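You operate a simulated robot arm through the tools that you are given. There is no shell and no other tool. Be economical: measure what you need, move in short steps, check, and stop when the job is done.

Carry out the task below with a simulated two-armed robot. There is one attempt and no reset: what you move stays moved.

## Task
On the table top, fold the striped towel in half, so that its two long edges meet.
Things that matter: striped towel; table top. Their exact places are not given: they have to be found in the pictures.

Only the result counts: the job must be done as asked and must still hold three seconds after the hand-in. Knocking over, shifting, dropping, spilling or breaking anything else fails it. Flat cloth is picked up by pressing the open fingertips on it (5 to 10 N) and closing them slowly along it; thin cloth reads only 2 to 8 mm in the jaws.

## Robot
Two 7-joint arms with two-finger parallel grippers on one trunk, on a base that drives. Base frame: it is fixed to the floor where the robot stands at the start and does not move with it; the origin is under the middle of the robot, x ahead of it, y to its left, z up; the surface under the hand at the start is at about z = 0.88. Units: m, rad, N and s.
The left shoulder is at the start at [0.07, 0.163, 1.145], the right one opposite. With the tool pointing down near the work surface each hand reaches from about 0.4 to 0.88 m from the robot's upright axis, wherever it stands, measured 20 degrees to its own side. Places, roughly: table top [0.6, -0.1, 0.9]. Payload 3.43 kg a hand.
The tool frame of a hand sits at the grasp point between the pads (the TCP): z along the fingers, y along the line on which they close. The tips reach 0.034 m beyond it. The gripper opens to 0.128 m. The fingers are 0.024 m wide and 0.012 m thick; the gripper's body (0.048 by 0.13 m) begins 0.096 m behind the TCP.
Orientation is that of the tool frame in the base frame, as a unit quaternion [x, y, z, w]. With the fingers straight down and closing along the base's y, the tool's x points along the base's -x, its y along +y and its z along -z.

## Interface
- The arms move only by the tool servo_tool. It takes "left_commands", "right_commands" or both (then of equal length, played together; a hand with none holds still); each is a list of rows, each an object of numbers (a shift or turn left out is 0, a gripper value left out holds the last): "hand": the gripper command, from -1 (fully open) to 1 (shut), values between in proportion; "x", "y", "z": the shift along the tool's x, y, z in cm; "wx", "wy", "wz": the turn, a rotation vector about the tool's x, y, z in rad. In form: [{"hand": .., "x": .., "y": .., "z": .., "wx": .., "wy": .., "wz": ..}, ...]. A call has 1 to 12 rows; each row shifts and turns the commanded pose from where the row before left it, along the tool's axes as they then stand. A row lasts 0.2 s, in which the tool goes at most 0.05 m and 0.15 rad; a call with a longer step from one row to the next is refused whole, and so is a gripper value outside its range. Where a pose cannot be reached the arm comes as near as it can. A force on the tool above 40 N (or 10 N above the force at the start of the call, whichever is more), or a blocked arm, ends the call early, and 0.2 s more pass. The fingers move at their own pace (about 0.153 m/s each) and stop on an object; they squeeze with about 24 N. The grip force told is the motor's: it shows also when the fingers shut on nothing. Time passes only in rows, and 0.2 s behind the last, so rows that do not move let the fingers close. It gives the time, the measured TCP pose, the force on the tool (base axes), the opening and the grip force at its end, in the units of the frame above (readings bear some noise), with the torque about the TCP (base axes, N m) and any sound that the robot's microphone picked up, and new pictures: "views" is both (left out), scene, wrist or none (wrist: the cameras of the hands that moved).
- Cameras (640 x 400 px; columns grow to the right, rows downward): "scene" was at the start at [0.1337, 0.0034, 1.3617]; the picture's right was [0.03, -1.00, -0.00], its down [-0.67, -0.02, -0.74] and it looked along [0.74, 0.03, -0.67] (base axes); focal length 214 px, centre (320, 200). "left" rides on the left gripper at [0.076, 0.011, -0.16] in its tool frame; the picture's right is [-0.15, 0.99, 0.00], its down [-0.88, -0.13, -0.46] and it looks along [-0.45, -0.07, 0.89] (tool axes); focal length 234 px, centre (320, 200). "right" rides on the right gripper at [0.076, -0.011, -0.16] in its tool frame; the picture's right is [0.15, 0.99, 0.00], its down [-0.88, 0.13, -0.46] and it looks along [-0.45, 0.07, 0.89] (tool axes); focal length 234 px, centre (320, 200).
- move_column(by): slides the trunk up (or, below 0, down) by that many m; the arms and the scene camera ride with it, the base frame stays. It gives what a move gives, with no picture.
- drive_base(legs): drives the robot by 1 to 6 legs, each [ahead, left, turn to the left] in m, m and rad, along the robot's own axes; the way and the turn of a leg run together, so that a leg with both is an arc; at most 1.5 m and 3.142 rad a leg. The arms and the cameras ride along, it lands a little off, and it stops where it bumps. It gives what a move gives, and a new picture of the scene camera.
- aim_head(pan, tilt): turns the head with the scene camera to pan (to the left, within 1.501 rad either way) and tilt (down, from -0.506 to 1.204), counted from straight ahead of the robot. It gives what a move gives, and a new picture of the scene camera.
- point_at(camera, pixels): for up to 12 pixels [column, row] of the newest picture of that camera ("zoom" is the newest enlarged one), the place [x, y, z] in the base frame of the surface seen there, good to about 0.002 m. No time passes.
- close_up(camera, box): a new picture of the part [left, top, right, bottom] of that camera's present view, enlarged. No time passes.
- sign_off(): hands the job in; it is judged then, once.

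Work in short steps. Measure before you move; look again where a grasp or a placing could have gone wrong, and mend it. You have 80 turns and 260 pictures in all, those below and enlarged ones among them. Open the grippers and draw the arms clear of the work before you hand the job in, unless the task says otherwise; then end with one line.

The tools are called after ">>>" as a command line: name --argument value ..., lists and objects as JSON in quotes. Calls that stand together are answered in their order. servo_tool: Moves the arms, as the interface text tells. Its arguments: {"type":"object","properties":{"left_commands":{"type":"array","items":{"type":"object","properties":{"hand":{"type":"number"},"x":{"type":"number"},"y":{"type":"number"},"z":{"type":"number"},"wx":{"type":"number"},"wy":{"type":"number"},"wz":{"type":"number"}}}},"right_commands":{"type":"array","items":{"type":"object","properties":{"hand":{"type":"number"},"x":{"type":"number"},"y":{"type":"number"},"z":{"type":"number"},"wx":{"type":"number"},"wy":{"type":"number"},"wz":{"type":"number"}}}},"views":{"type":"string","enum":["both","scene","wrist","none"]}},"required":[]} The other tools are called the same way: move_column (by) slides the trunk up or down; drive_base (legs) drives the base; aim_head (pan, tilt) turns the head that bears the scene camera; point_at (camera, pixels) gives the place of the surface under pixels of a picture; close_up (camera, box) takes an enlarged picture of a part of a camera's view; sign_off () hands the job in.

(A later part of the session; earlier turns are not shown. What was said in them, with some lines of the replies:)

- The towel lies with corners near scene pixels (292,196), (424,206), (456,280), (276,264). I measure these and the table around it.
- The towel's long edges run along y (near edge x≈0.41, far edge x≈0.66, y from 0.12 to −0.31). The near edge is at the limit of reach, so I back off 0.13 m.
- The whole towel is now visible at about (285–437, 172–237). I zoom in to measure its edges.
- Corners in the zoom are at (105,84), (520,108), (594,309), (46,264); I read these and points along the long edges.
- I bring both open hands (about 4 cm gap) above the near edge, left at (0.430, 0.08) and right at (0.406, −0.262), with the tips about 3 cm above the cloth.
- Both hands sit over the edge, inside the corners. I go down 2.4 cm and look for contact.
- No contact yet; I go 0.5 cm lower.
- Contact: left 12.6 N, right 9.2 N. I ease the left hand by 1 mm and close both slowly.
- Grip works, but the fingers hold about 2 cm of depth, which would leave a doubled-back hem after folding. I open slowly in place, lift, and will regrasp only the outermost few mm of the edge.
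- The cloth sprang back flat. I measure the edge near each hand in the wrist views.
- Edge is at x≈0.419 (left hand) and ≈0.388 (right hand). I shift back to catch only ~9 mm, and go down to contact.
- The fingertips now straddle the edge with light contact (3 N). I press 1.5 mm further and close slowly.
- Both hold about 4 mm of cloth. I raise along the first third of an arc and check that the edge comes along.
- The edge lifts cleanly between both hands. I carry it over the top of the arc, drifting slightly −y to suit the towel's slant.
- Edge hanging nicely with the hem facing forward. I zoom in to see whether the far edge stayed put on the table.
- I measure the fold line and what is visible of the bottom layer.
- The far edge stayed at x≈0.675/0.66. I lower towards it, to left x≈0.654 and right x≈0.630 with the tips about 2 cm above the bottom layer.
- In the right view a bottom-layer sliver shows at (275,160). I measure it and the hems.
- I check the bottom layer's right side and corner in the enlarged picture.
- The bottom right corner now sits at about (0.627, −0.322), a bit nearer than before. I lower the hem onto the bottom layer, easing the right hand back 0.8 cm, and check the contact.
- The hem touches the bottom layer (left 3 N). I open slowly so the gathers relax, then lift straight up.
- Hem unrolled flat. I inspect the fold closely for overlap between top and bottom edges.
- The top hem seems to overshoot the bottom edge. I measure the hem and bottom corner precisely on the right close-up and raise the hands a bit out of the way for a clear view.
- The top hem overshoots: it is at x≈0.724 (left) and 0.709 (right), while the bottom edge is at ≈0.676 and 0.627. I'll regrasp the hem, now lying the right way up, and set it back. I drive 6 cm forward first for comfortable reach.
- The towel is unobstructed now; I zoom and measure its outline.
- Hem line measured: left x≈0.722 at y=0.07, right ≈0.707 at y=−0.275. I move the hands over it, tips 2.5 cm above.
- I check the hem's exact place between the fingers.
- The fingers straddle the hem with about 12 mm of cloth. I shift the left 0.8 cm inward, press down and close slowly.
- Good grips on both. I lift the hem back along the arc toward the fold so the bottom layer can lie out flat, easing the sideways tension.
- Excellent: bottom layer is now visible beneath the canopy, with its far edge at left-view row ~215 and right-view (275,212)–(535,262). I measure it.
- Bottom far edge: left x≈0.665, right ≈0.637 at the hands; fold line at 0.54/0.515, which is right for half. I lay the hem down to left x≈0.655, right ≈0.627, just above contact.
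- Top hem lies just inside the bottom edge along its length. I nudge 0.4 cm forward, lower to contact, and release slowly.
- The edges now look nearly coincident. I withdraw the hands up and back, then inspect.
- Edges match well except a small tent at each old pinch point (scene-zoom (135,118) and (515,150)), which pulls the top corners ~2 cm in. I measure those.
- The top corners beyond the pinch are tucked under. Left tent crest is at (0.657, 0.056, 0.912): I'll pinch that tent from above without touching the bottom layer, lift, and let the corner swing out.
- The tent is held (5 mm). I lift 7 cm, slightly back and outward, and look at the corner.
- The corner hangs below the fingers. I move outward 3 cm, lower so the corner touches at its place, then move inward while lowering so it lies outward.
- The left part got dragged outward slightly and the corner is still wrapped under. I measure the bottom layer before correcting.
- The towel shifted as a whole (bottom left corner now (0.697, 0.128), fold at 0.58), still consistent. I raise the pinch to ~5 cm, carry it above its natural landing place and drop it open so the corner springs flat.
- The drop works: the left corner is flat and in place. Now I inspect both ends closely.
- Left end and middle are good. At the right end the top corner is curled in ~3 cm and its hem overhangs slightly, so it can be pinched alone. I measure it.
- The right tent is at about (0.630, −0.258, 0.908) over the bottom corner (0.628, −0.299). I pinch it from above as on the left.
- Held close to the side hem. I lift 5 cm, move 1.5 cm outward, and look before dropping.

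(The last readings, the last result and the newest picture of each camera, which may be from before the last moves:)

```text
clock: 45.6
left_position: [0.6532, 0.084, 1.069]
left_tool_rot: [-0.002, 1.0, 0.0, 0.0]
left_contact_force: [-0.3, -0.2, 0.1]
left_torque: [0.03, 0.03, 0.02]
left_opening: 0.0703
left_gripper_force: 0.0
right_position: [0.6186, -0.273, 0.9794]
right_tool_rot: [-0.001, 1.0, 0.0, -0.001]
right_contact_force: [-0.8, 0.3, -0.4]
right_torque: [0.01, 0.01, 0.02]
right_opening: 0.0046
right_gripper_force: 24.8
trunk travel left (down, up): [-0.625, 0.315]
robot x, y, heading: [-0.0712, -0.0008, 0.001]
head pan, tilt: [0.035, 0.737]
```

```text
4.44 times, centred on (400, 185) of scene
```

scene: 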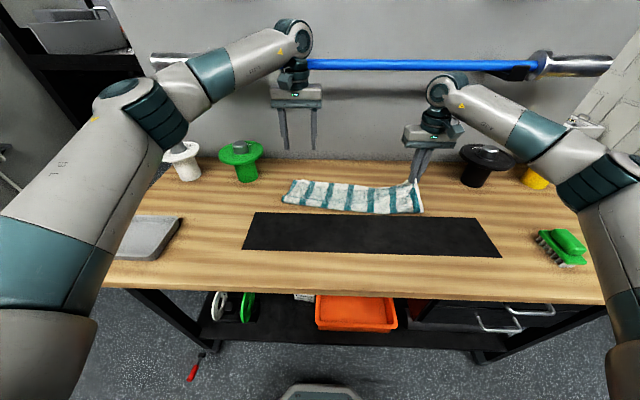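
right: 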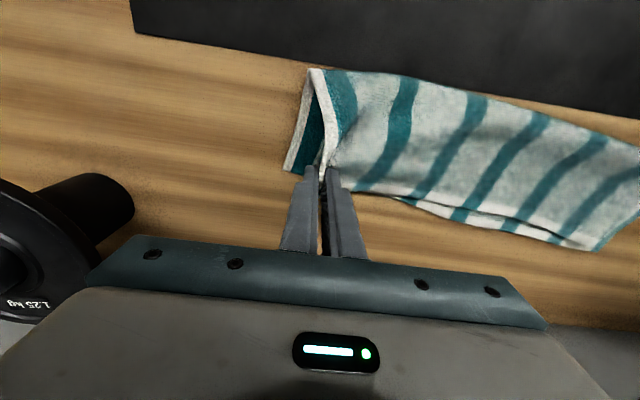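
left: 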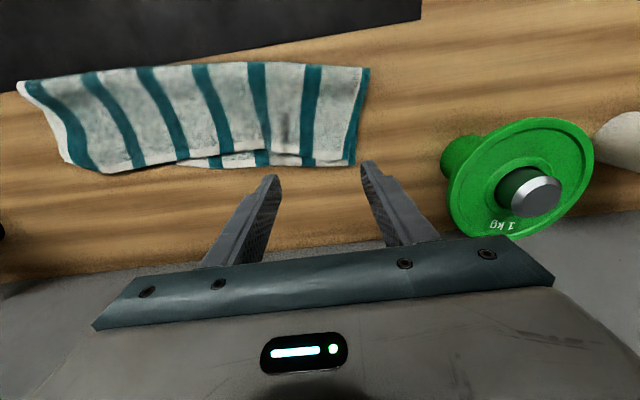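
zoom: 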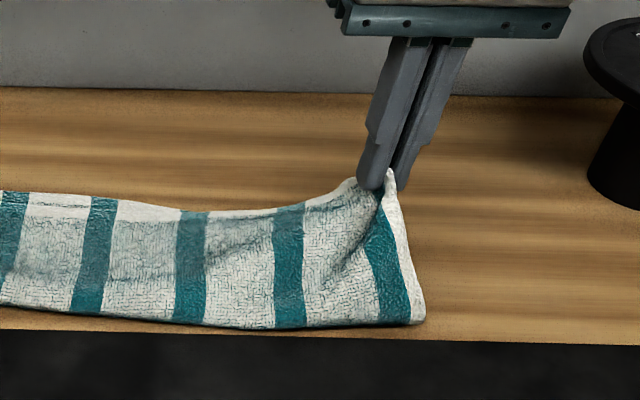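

The pinch is right beside the corner. I move 1.5 cm further outward, lower to about 3.5 cm above the bottom layer and drop.

>>> servo_tool --right_commands '[{"x": -0.1, "y": -0.7, "z": 0.5}, {"x": -0.1, "y": -0.6, "z": 0.8}, {"y": -0.2, "z": 1.0}, {}, {"hand": -0.1}, {}, {"z": -3.0}, {"z": -4.0}, {"x": 2.0, "z": -4.0}, {"x": 3.0, "z": -2.0}, {}]' --views "both"

>>> close_up --camera "scene" --box '[275, 150, 445, 256]'

>>> close_up --camera "right" --box '[260, 80, 580, 280]'

```text
clock: 48.0
left_position: [0.6532, 0.0851, 1.0704]
left_tool_rot: [-0.002, 1.0, 0.0, -0.001]
left_contact_force: [0.9, 0.0, 0.4]
left_torque: [0.01, 0.02, -0.02]
left_opening: 0.0704
left_gripper_force: 0.1
right_position: [0.5703, -0.2891, 1.0869]
right_tool_rot: [-0.001, 1.0, 0.0, -0.001]
right_contact_force: [-0.4, 0.9, 0.2]
right_torque: [-0.02, 0.02, -0.03]
right_opening: 0.0702
right_gripper_force: 0.1
trunk travel left (down, up): [-0.625, 0.315]
robot x, y, heading: [-0.0696, 0.0044, 0.001]
head pan, tilt: [0.035, 0.737]
```

scene: 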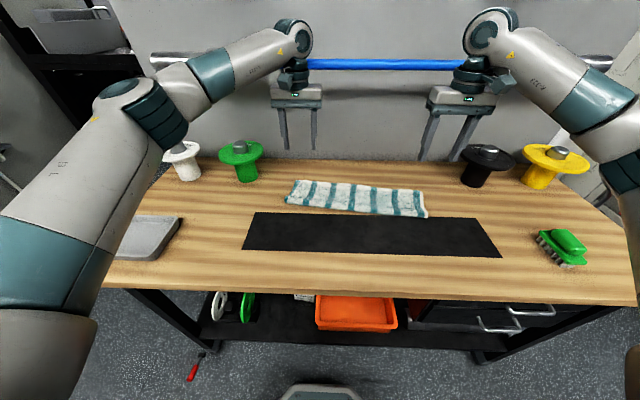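
right: 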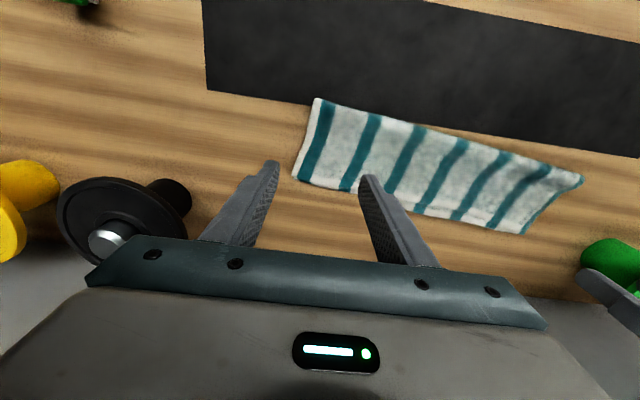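

```text
3.76 times, centred on (360, 203) of scene
```

zoom: 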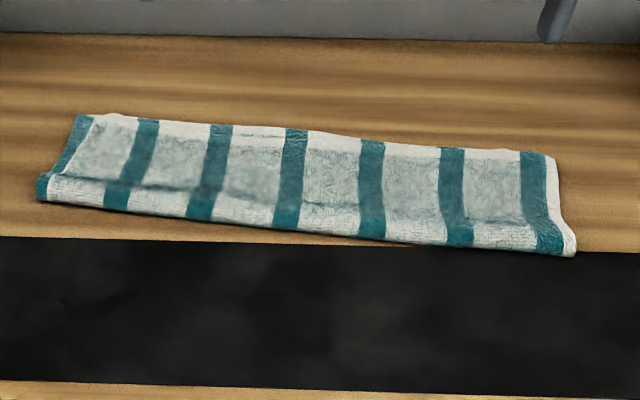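

```text
2.00 times, centred on (420, 180) of right
```

zoom: 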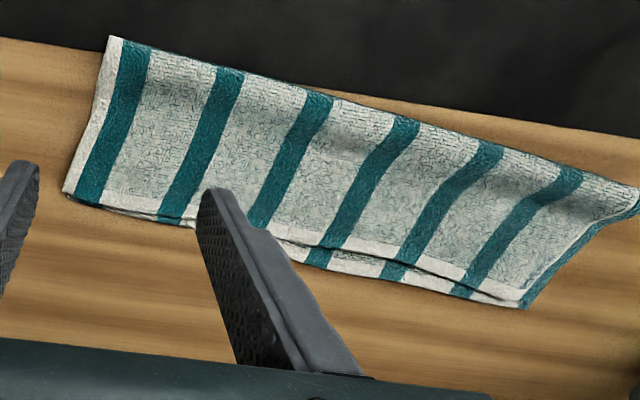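

Everything now lies flat with edges nearly meeting. I measure the remaining gap between hem and bottom edge.

>>> point_at --camera "zoom" --pixels '[[100, 197], [100, 204], [160, 212], [160, 217], [320, 246], [315, 263], [400, 258], [390, 277], [470, 280], [465, 292], [518, 298], [525, 304]]'

>>> servo_tool --left_commands '[{"x": 3.0, "z": -2.0}, {"x": 4.0, "z": -2.0}, {"x": 4.0}, {"x": 4.0}, {}, {}]' --right_commands '[{"x": 2.0, "z": -2.0}, {"x": 3.0, "z": -2.0}, {"x": 3.0}, {"x": 3.0}, {}, {}]' --views "both"

>>> close_up --camera "left" --box '[0, 60, 400, 310]'

```text
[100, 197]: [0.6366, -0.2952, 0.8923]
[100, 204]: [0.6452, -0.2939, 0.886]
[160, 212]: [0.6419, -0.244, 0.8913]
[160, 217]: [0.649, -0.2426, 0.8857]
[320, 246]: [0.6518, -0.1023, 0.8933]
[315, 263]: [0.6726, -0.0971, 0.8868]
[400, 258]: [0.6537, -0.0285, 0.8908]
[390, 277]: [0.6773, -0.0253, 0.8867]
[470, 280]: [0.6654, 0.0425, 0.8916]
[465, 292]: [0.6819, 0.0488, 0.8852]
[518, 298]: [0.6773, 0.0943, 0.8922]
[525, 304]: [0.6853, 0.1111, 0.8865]
```

```text
clock: 49.5
left_position: [0.5008, 0.0846, 1.1049]
left_tool_rot: [-0.002, 1.0, 0.0, 0.0]
left_contact_force: [-0.3, -1.0, -0.3]
left_torque: [0.02, -0.01, -0.02]
left_opening: 0.0704
left_gripper_force: 0.1
right_position: [0.4607, -0.2902, 1.1272]
right_tool_rot: [-0.001, 1.0, 0.0, 0.0]
right_contact_force: [-0.3, 0.0, -0.3]
right_torque: [0.01, -0.01, -0.01]
right_opening: 0.0703
right_gripper_force: 0.0
trunk travel left (down, up): [-0.625, 0.315]
robot x, y, heading: [-0.0716, 0.0003, 0.006]
head pan, tilt: [0.035, 0.737]
```

scene: 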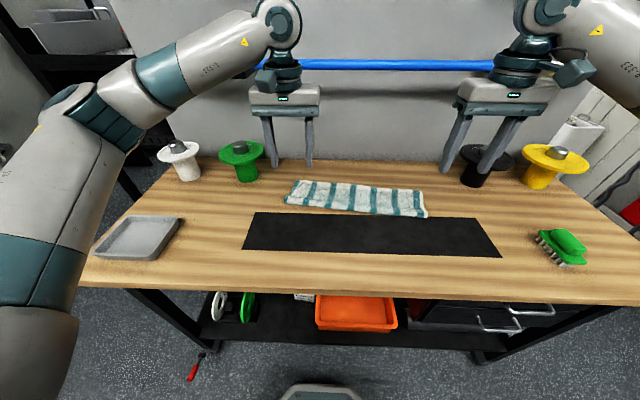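
right: 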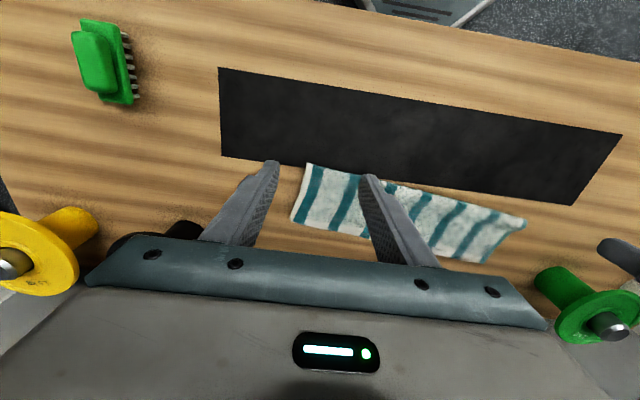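
left: 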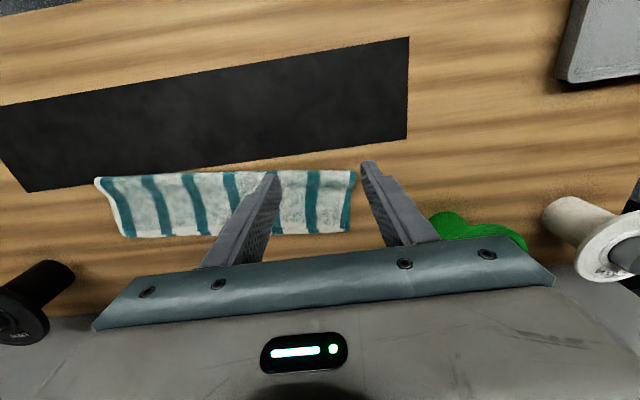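

```text
1.60 times, centred on (200, 185) of left
```

zoom: 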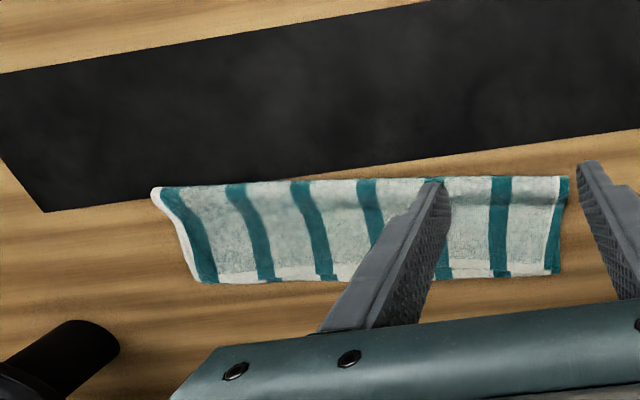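

The gap is 0.7–0.9 cm at the corners and about 2 cm in the middle. I probe the height profile of the top layer to see whether slack near the fold can be smoothed forward.

>>> point_at --camera "scene" --pixels '[[345, 212], [345, 209], [345, 206], [345, 203], [345, 200], [345, 197], [345, 194], [345, 191], [345, 188], [345, 186], [345, 184]]'

>>> point_at --camera "scene" --pixels '[[320, 209], [320, 206], [320, 202], [320, 198], [320, 194], [320, 190], [320, 186], [320, 184], [375, 213], [375, 208], [375, 200], [375, 190]]'

```text
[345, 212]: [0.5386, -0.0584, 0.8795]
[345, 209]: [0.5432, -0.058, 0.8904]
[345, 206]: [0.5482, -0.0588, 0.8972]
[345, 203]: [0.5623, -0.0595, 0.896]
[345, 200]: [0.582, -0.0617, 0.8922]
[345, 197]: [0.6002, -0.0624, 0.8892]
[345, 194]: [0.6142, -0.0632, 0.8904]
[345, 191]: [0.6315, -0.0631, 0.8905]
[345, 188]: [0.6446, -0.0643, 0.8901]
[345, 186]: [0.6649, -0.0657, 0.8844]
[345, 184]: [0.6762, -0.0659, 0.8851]
```

```text
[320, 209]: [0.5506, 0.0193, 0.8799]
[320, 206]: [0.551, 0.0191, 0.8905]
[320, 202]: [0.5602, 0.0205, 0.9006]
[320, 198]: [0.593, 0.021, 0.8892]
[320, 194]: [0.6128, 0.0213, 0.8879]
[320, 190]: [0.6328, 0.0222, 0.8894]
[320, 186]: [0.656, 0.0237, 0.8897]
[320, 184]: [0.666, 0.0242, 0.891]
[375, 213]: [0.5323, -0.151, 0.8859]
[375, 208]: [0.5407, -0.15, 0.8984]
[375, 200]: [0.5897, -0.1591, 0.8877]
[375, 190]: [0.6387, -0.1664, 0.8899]
```

Top layer is flat with a ~1 cm roll at the fold. I'll try a gentle fix for the middle: with closed fingertips at y=0.03 and −0.13, lightly touch the top layer and slide it ~1.5 cm forward.

>>> servo_tool --left_commands '[{"hand": 1, "x": -1.91, "y": -0.78, "z": 2.5}, {"x": -1.91, "y": -0.78, "z": 2.5}, {"x": -1.91, "y": -0.78, "z": 2.5}, {"x": -1.91, "y": -0.78, "z": 2.5}, {"x": -1.91, "y": -0.78, "z": 2.5}, {"x": -1.91, "y": -0.78, "z": 2.5}, {"x": -1.91, "y": -0.78, "z": 2.5}, {}]' --right_commands '[{"hand": 1, "x": -2.35, "y": 2.29, "z": 2.81}, {"x": -2.35, "y": 2.29, "z": 2.81}, {"x": -2.35, "y": 2.29, "z": 2.81}, {"x": -2.35, "y": 2.29, "z": 2.81}, {"x": -2.35, "y": 2.29, "z": 2.81}, {"x": -2.35, "y": 2.29, "z": 2.81}, {"x": -2.35, "y": 2.29, "z": 2.81}, {}]' --views "wrist"

```text
clock: 51.2
left_position: [0.6351, 0.0295, 0.9331]
left_tool_rot: [-0.001, 1.0, 0.001, 0.0]
left_contact_force: [0.0, -0.5, 0.2]
left_torque: [0.0, -0.01, -0.03]
left_opening: 0.0
left_gripper_force: 24.2
right_position: [0.6262, -0.1268, 0.9298]
right_tool_rot: [0.0, 1.0, 0.0, 0.0]
right_contact_force: [-0.4, 0.1, 0.7]
right_torque: [0.02, -0.02, -0.01]
right_opening: 0.0002
right_gripper_force: 23.9
trunk travel left (down, up): [-0.625, 0.315]
robot x, y, heading: [-0.0679, 0.0011, 0.001]
head pan, tilt: [0.035, 0.737]
```

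right: 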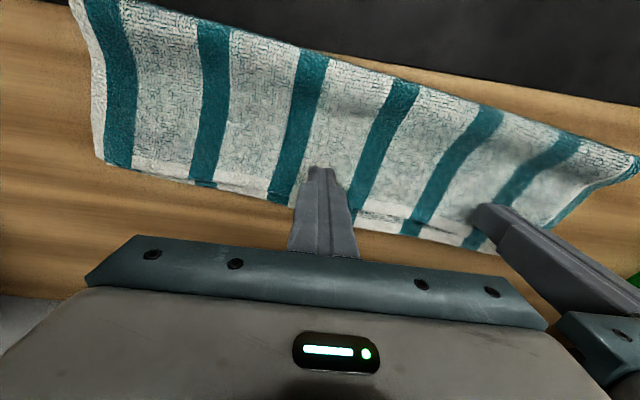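
left: 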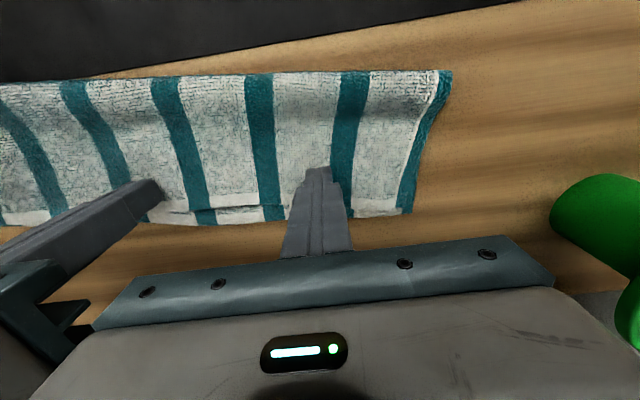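

Hovering about 1 cm above the cloth. I lower to a light touch and read the force.

>>> servo_tool --left_commands '[{"z": 0.6}, {"z": 0.35}, {}]' --right_commands '[{"z": 0.5}, {"z": 0.2}, {}]' --views "none"

```text
clock: 52.0
left_position: [0.6362, 0.0303, 0.9228]
left_tool_rot: [-0.002, 1.0, 0.0, 0.0]
left_contact_force: [0.1, 0.4, 0.8]
left_torque: [0.0, 0.03, 0.0]
left_opening: 0.0
left_gripper_force: 24.1
right_position: [0.626, -0.128, 0.9223]
right_tool_rot: [-0.001, 1.0, 0.001, 0.0]
right_contact_force: [-0.5, -0.1, 0.2]
right_torque: [0.03, 0.03, 0.0]
right_opening: 0.0003
right_gripper_force: 24.2
trunk travel left (down, up): [-0.625, 0.315]
robot x, y, heading: [-0.0703, -0.0011, -0.0]
head pan, tilt: [0.035, 0.737]
```

Barely touching. I press 1.5 mm more, slide 1.6 cm forward and lift off.

>>> servo_tool --left_commands '[{"z": 0.1}, {"x": -0.4}, {"x": -0.4}, {"x": -0.4}, {"x": -0.4}, {}, {"z": -1.0}, {"z": -4.0}, {"x": 2.0, "y": 1.0, "z": -4.0}, {}]' --right_commands '[{"z": 0.2}, {"x": -0.4}, {"x": -0.4}, {"x": -0.4}, {"x": -0.4}, {}, {"z": -1.0}, {"z": -4.0}, {"x": 2.0, "y": -1.0, "z": -4.0}, {}]' --views "both"

>>> close_up --camera "right" --box '[100, 40, 640, 280]'

>>> close_up --camera "left" --box '[0, 40, 480, 280]'

```text
clock: 54.2
left_position: [0.6329, 0.0406, 1.0099]
left_tool_rot: [-0.001, 1.0, 0.0, -0.001]
left_contact_force: [0.9, -0.2, -0.5]
left_torque: [0.0, 0.03, 0.03]
left_opening: 0.0
left_gripper_force: 23.3
right_position: [0.6214, -0.1358, 1.0117]
right_tool_rot: [-0.002, 1.0, 0.0, -0.001]
right_contact_force: [0.1, -0.1, -0.6]
right_torque: [-0.04, 0.01, 0.04]
right_opening: 0.0
right_gripper_force: 23.8
trunk travel left (down, up): [-0.625, 0.315]
robot x, y, heading: [-0.0707, 0.001, 0.004]
head pan, tilt: [0.035, 0.737]
```

scene: 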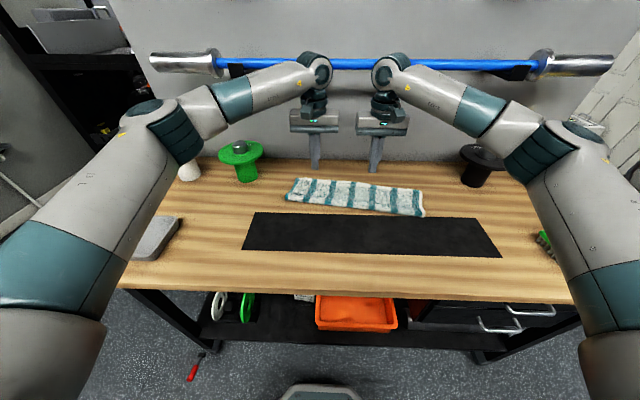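
right: 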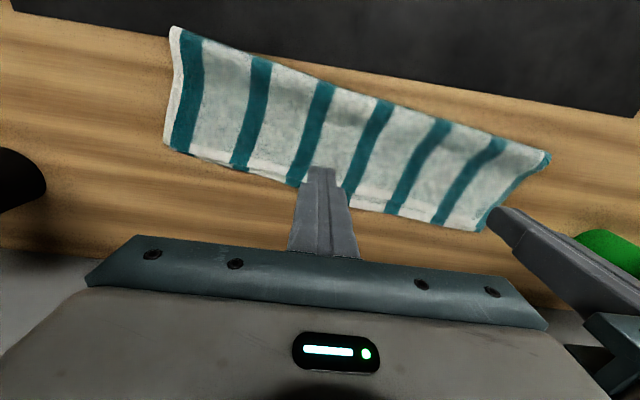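
left: 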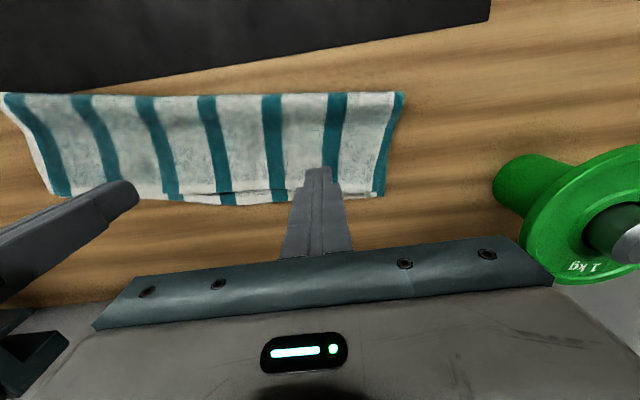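

```text
1.19 times, centred on (370, 160) of right
```

zoom: 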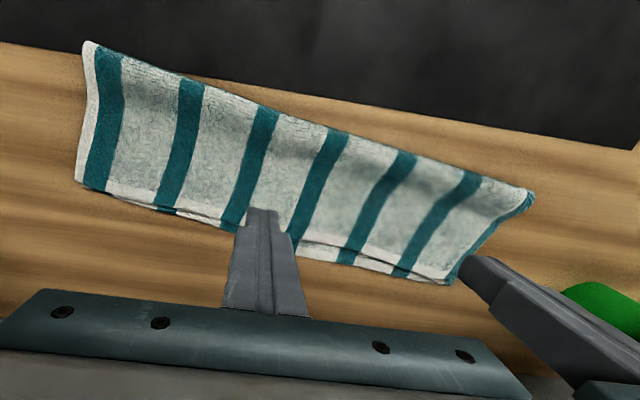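

```text
1.33 times, centred on (240, 160) of left
```

zoom: 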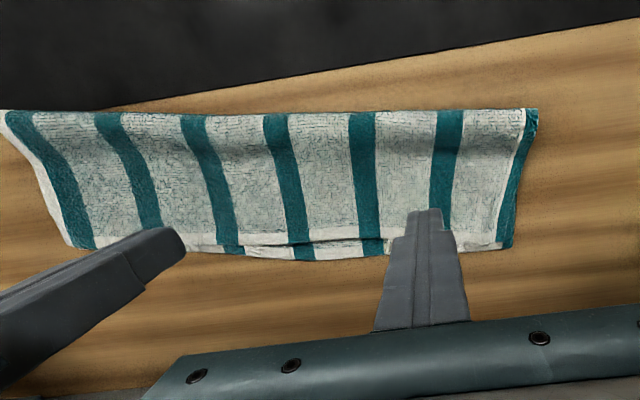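

The fold now matches closely: the gap is under ~1.5 cm in the middle and nearly nil at the ends. I open the grippers and withdraw the arms, moving apart and back.

>>> servo_tool --left_commands '[{"x": 1.0, "y": 1.0, "z": -4.0}, {"x": 3.0, "y": 2.0, "z": -2.0}, {"hand": -1, "x": 4.0, "y": 2.0}, {"x": 4.0, "y": 2.0}, {"x": 4.0}, {}, {}]' --right_commands '[{"x": 1.0, "y": -1.0, "z": -4.0}, {"x": 3.0, "y": -2.0, "z": -2.0}, {"hand": -1, "x": 4.0, "y": -2.0}, {"x": 4.0, "y": -2.0}, {"x": 4.0, "y": -2.0}, {}, {}]' --views "scene"

>>> close_up --camera "scene" --box '[275, 150, 445, 256]'

```text
clock: 55.9
left_position: [0.4709, 0.1101, 1.0724]
left_tool_rot: [-0.002, 1.0, 0.0, 0.0]
left_contact_force: [-0.6, 0.0, -0.2]
left_torque: [-0.01, -0.01, 0.02]
left_opening: 0.1279
left_gripper_force: 0.1
right_position: [0.4609, -0.2282, 1.0722]
right_tool_rot: [-0.001, 1.0, 0.001, 0.0]
right_contact_force: [-0.3, 0.8, 0.7]
right_torque: [0.0, -0.01, 0.0]
right_opening: 0.128
right_gripper_force: 0.0
trunk travel left (down, up): [-0.625, 0.315]
robot x, y, heading: [-0.0722, -0.0016, 0.005]
head pan, tilt: [0.035, 0.737]
```

scene: 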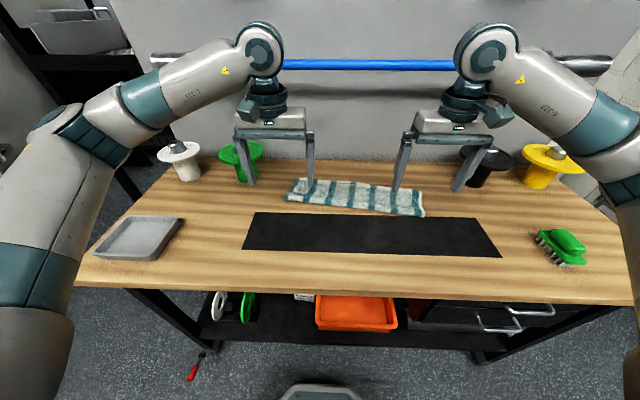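

```text
3.76 times, centred on (360, 203) of scene
```

zoom: 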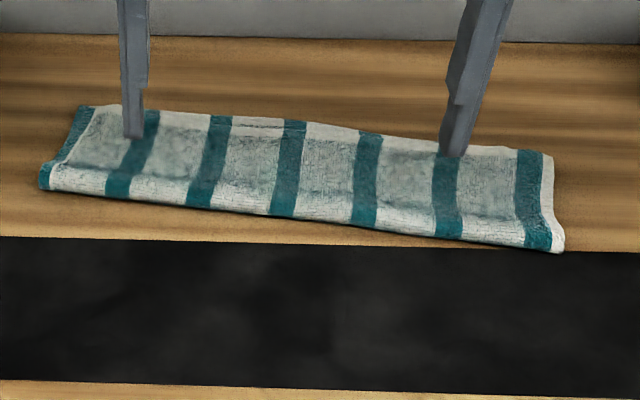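

The towel is neatly folded, the grippers are open and well above it, and nothing else has moved. I hand it in.

>>> sign_off

```text
The job is handed in.
```

The striped towel is folded in half on the table. Its two long edges meet to within about 1 cm at the ends and 1.5 cm in the middle by eye, and nothing else on the table was disturbed.
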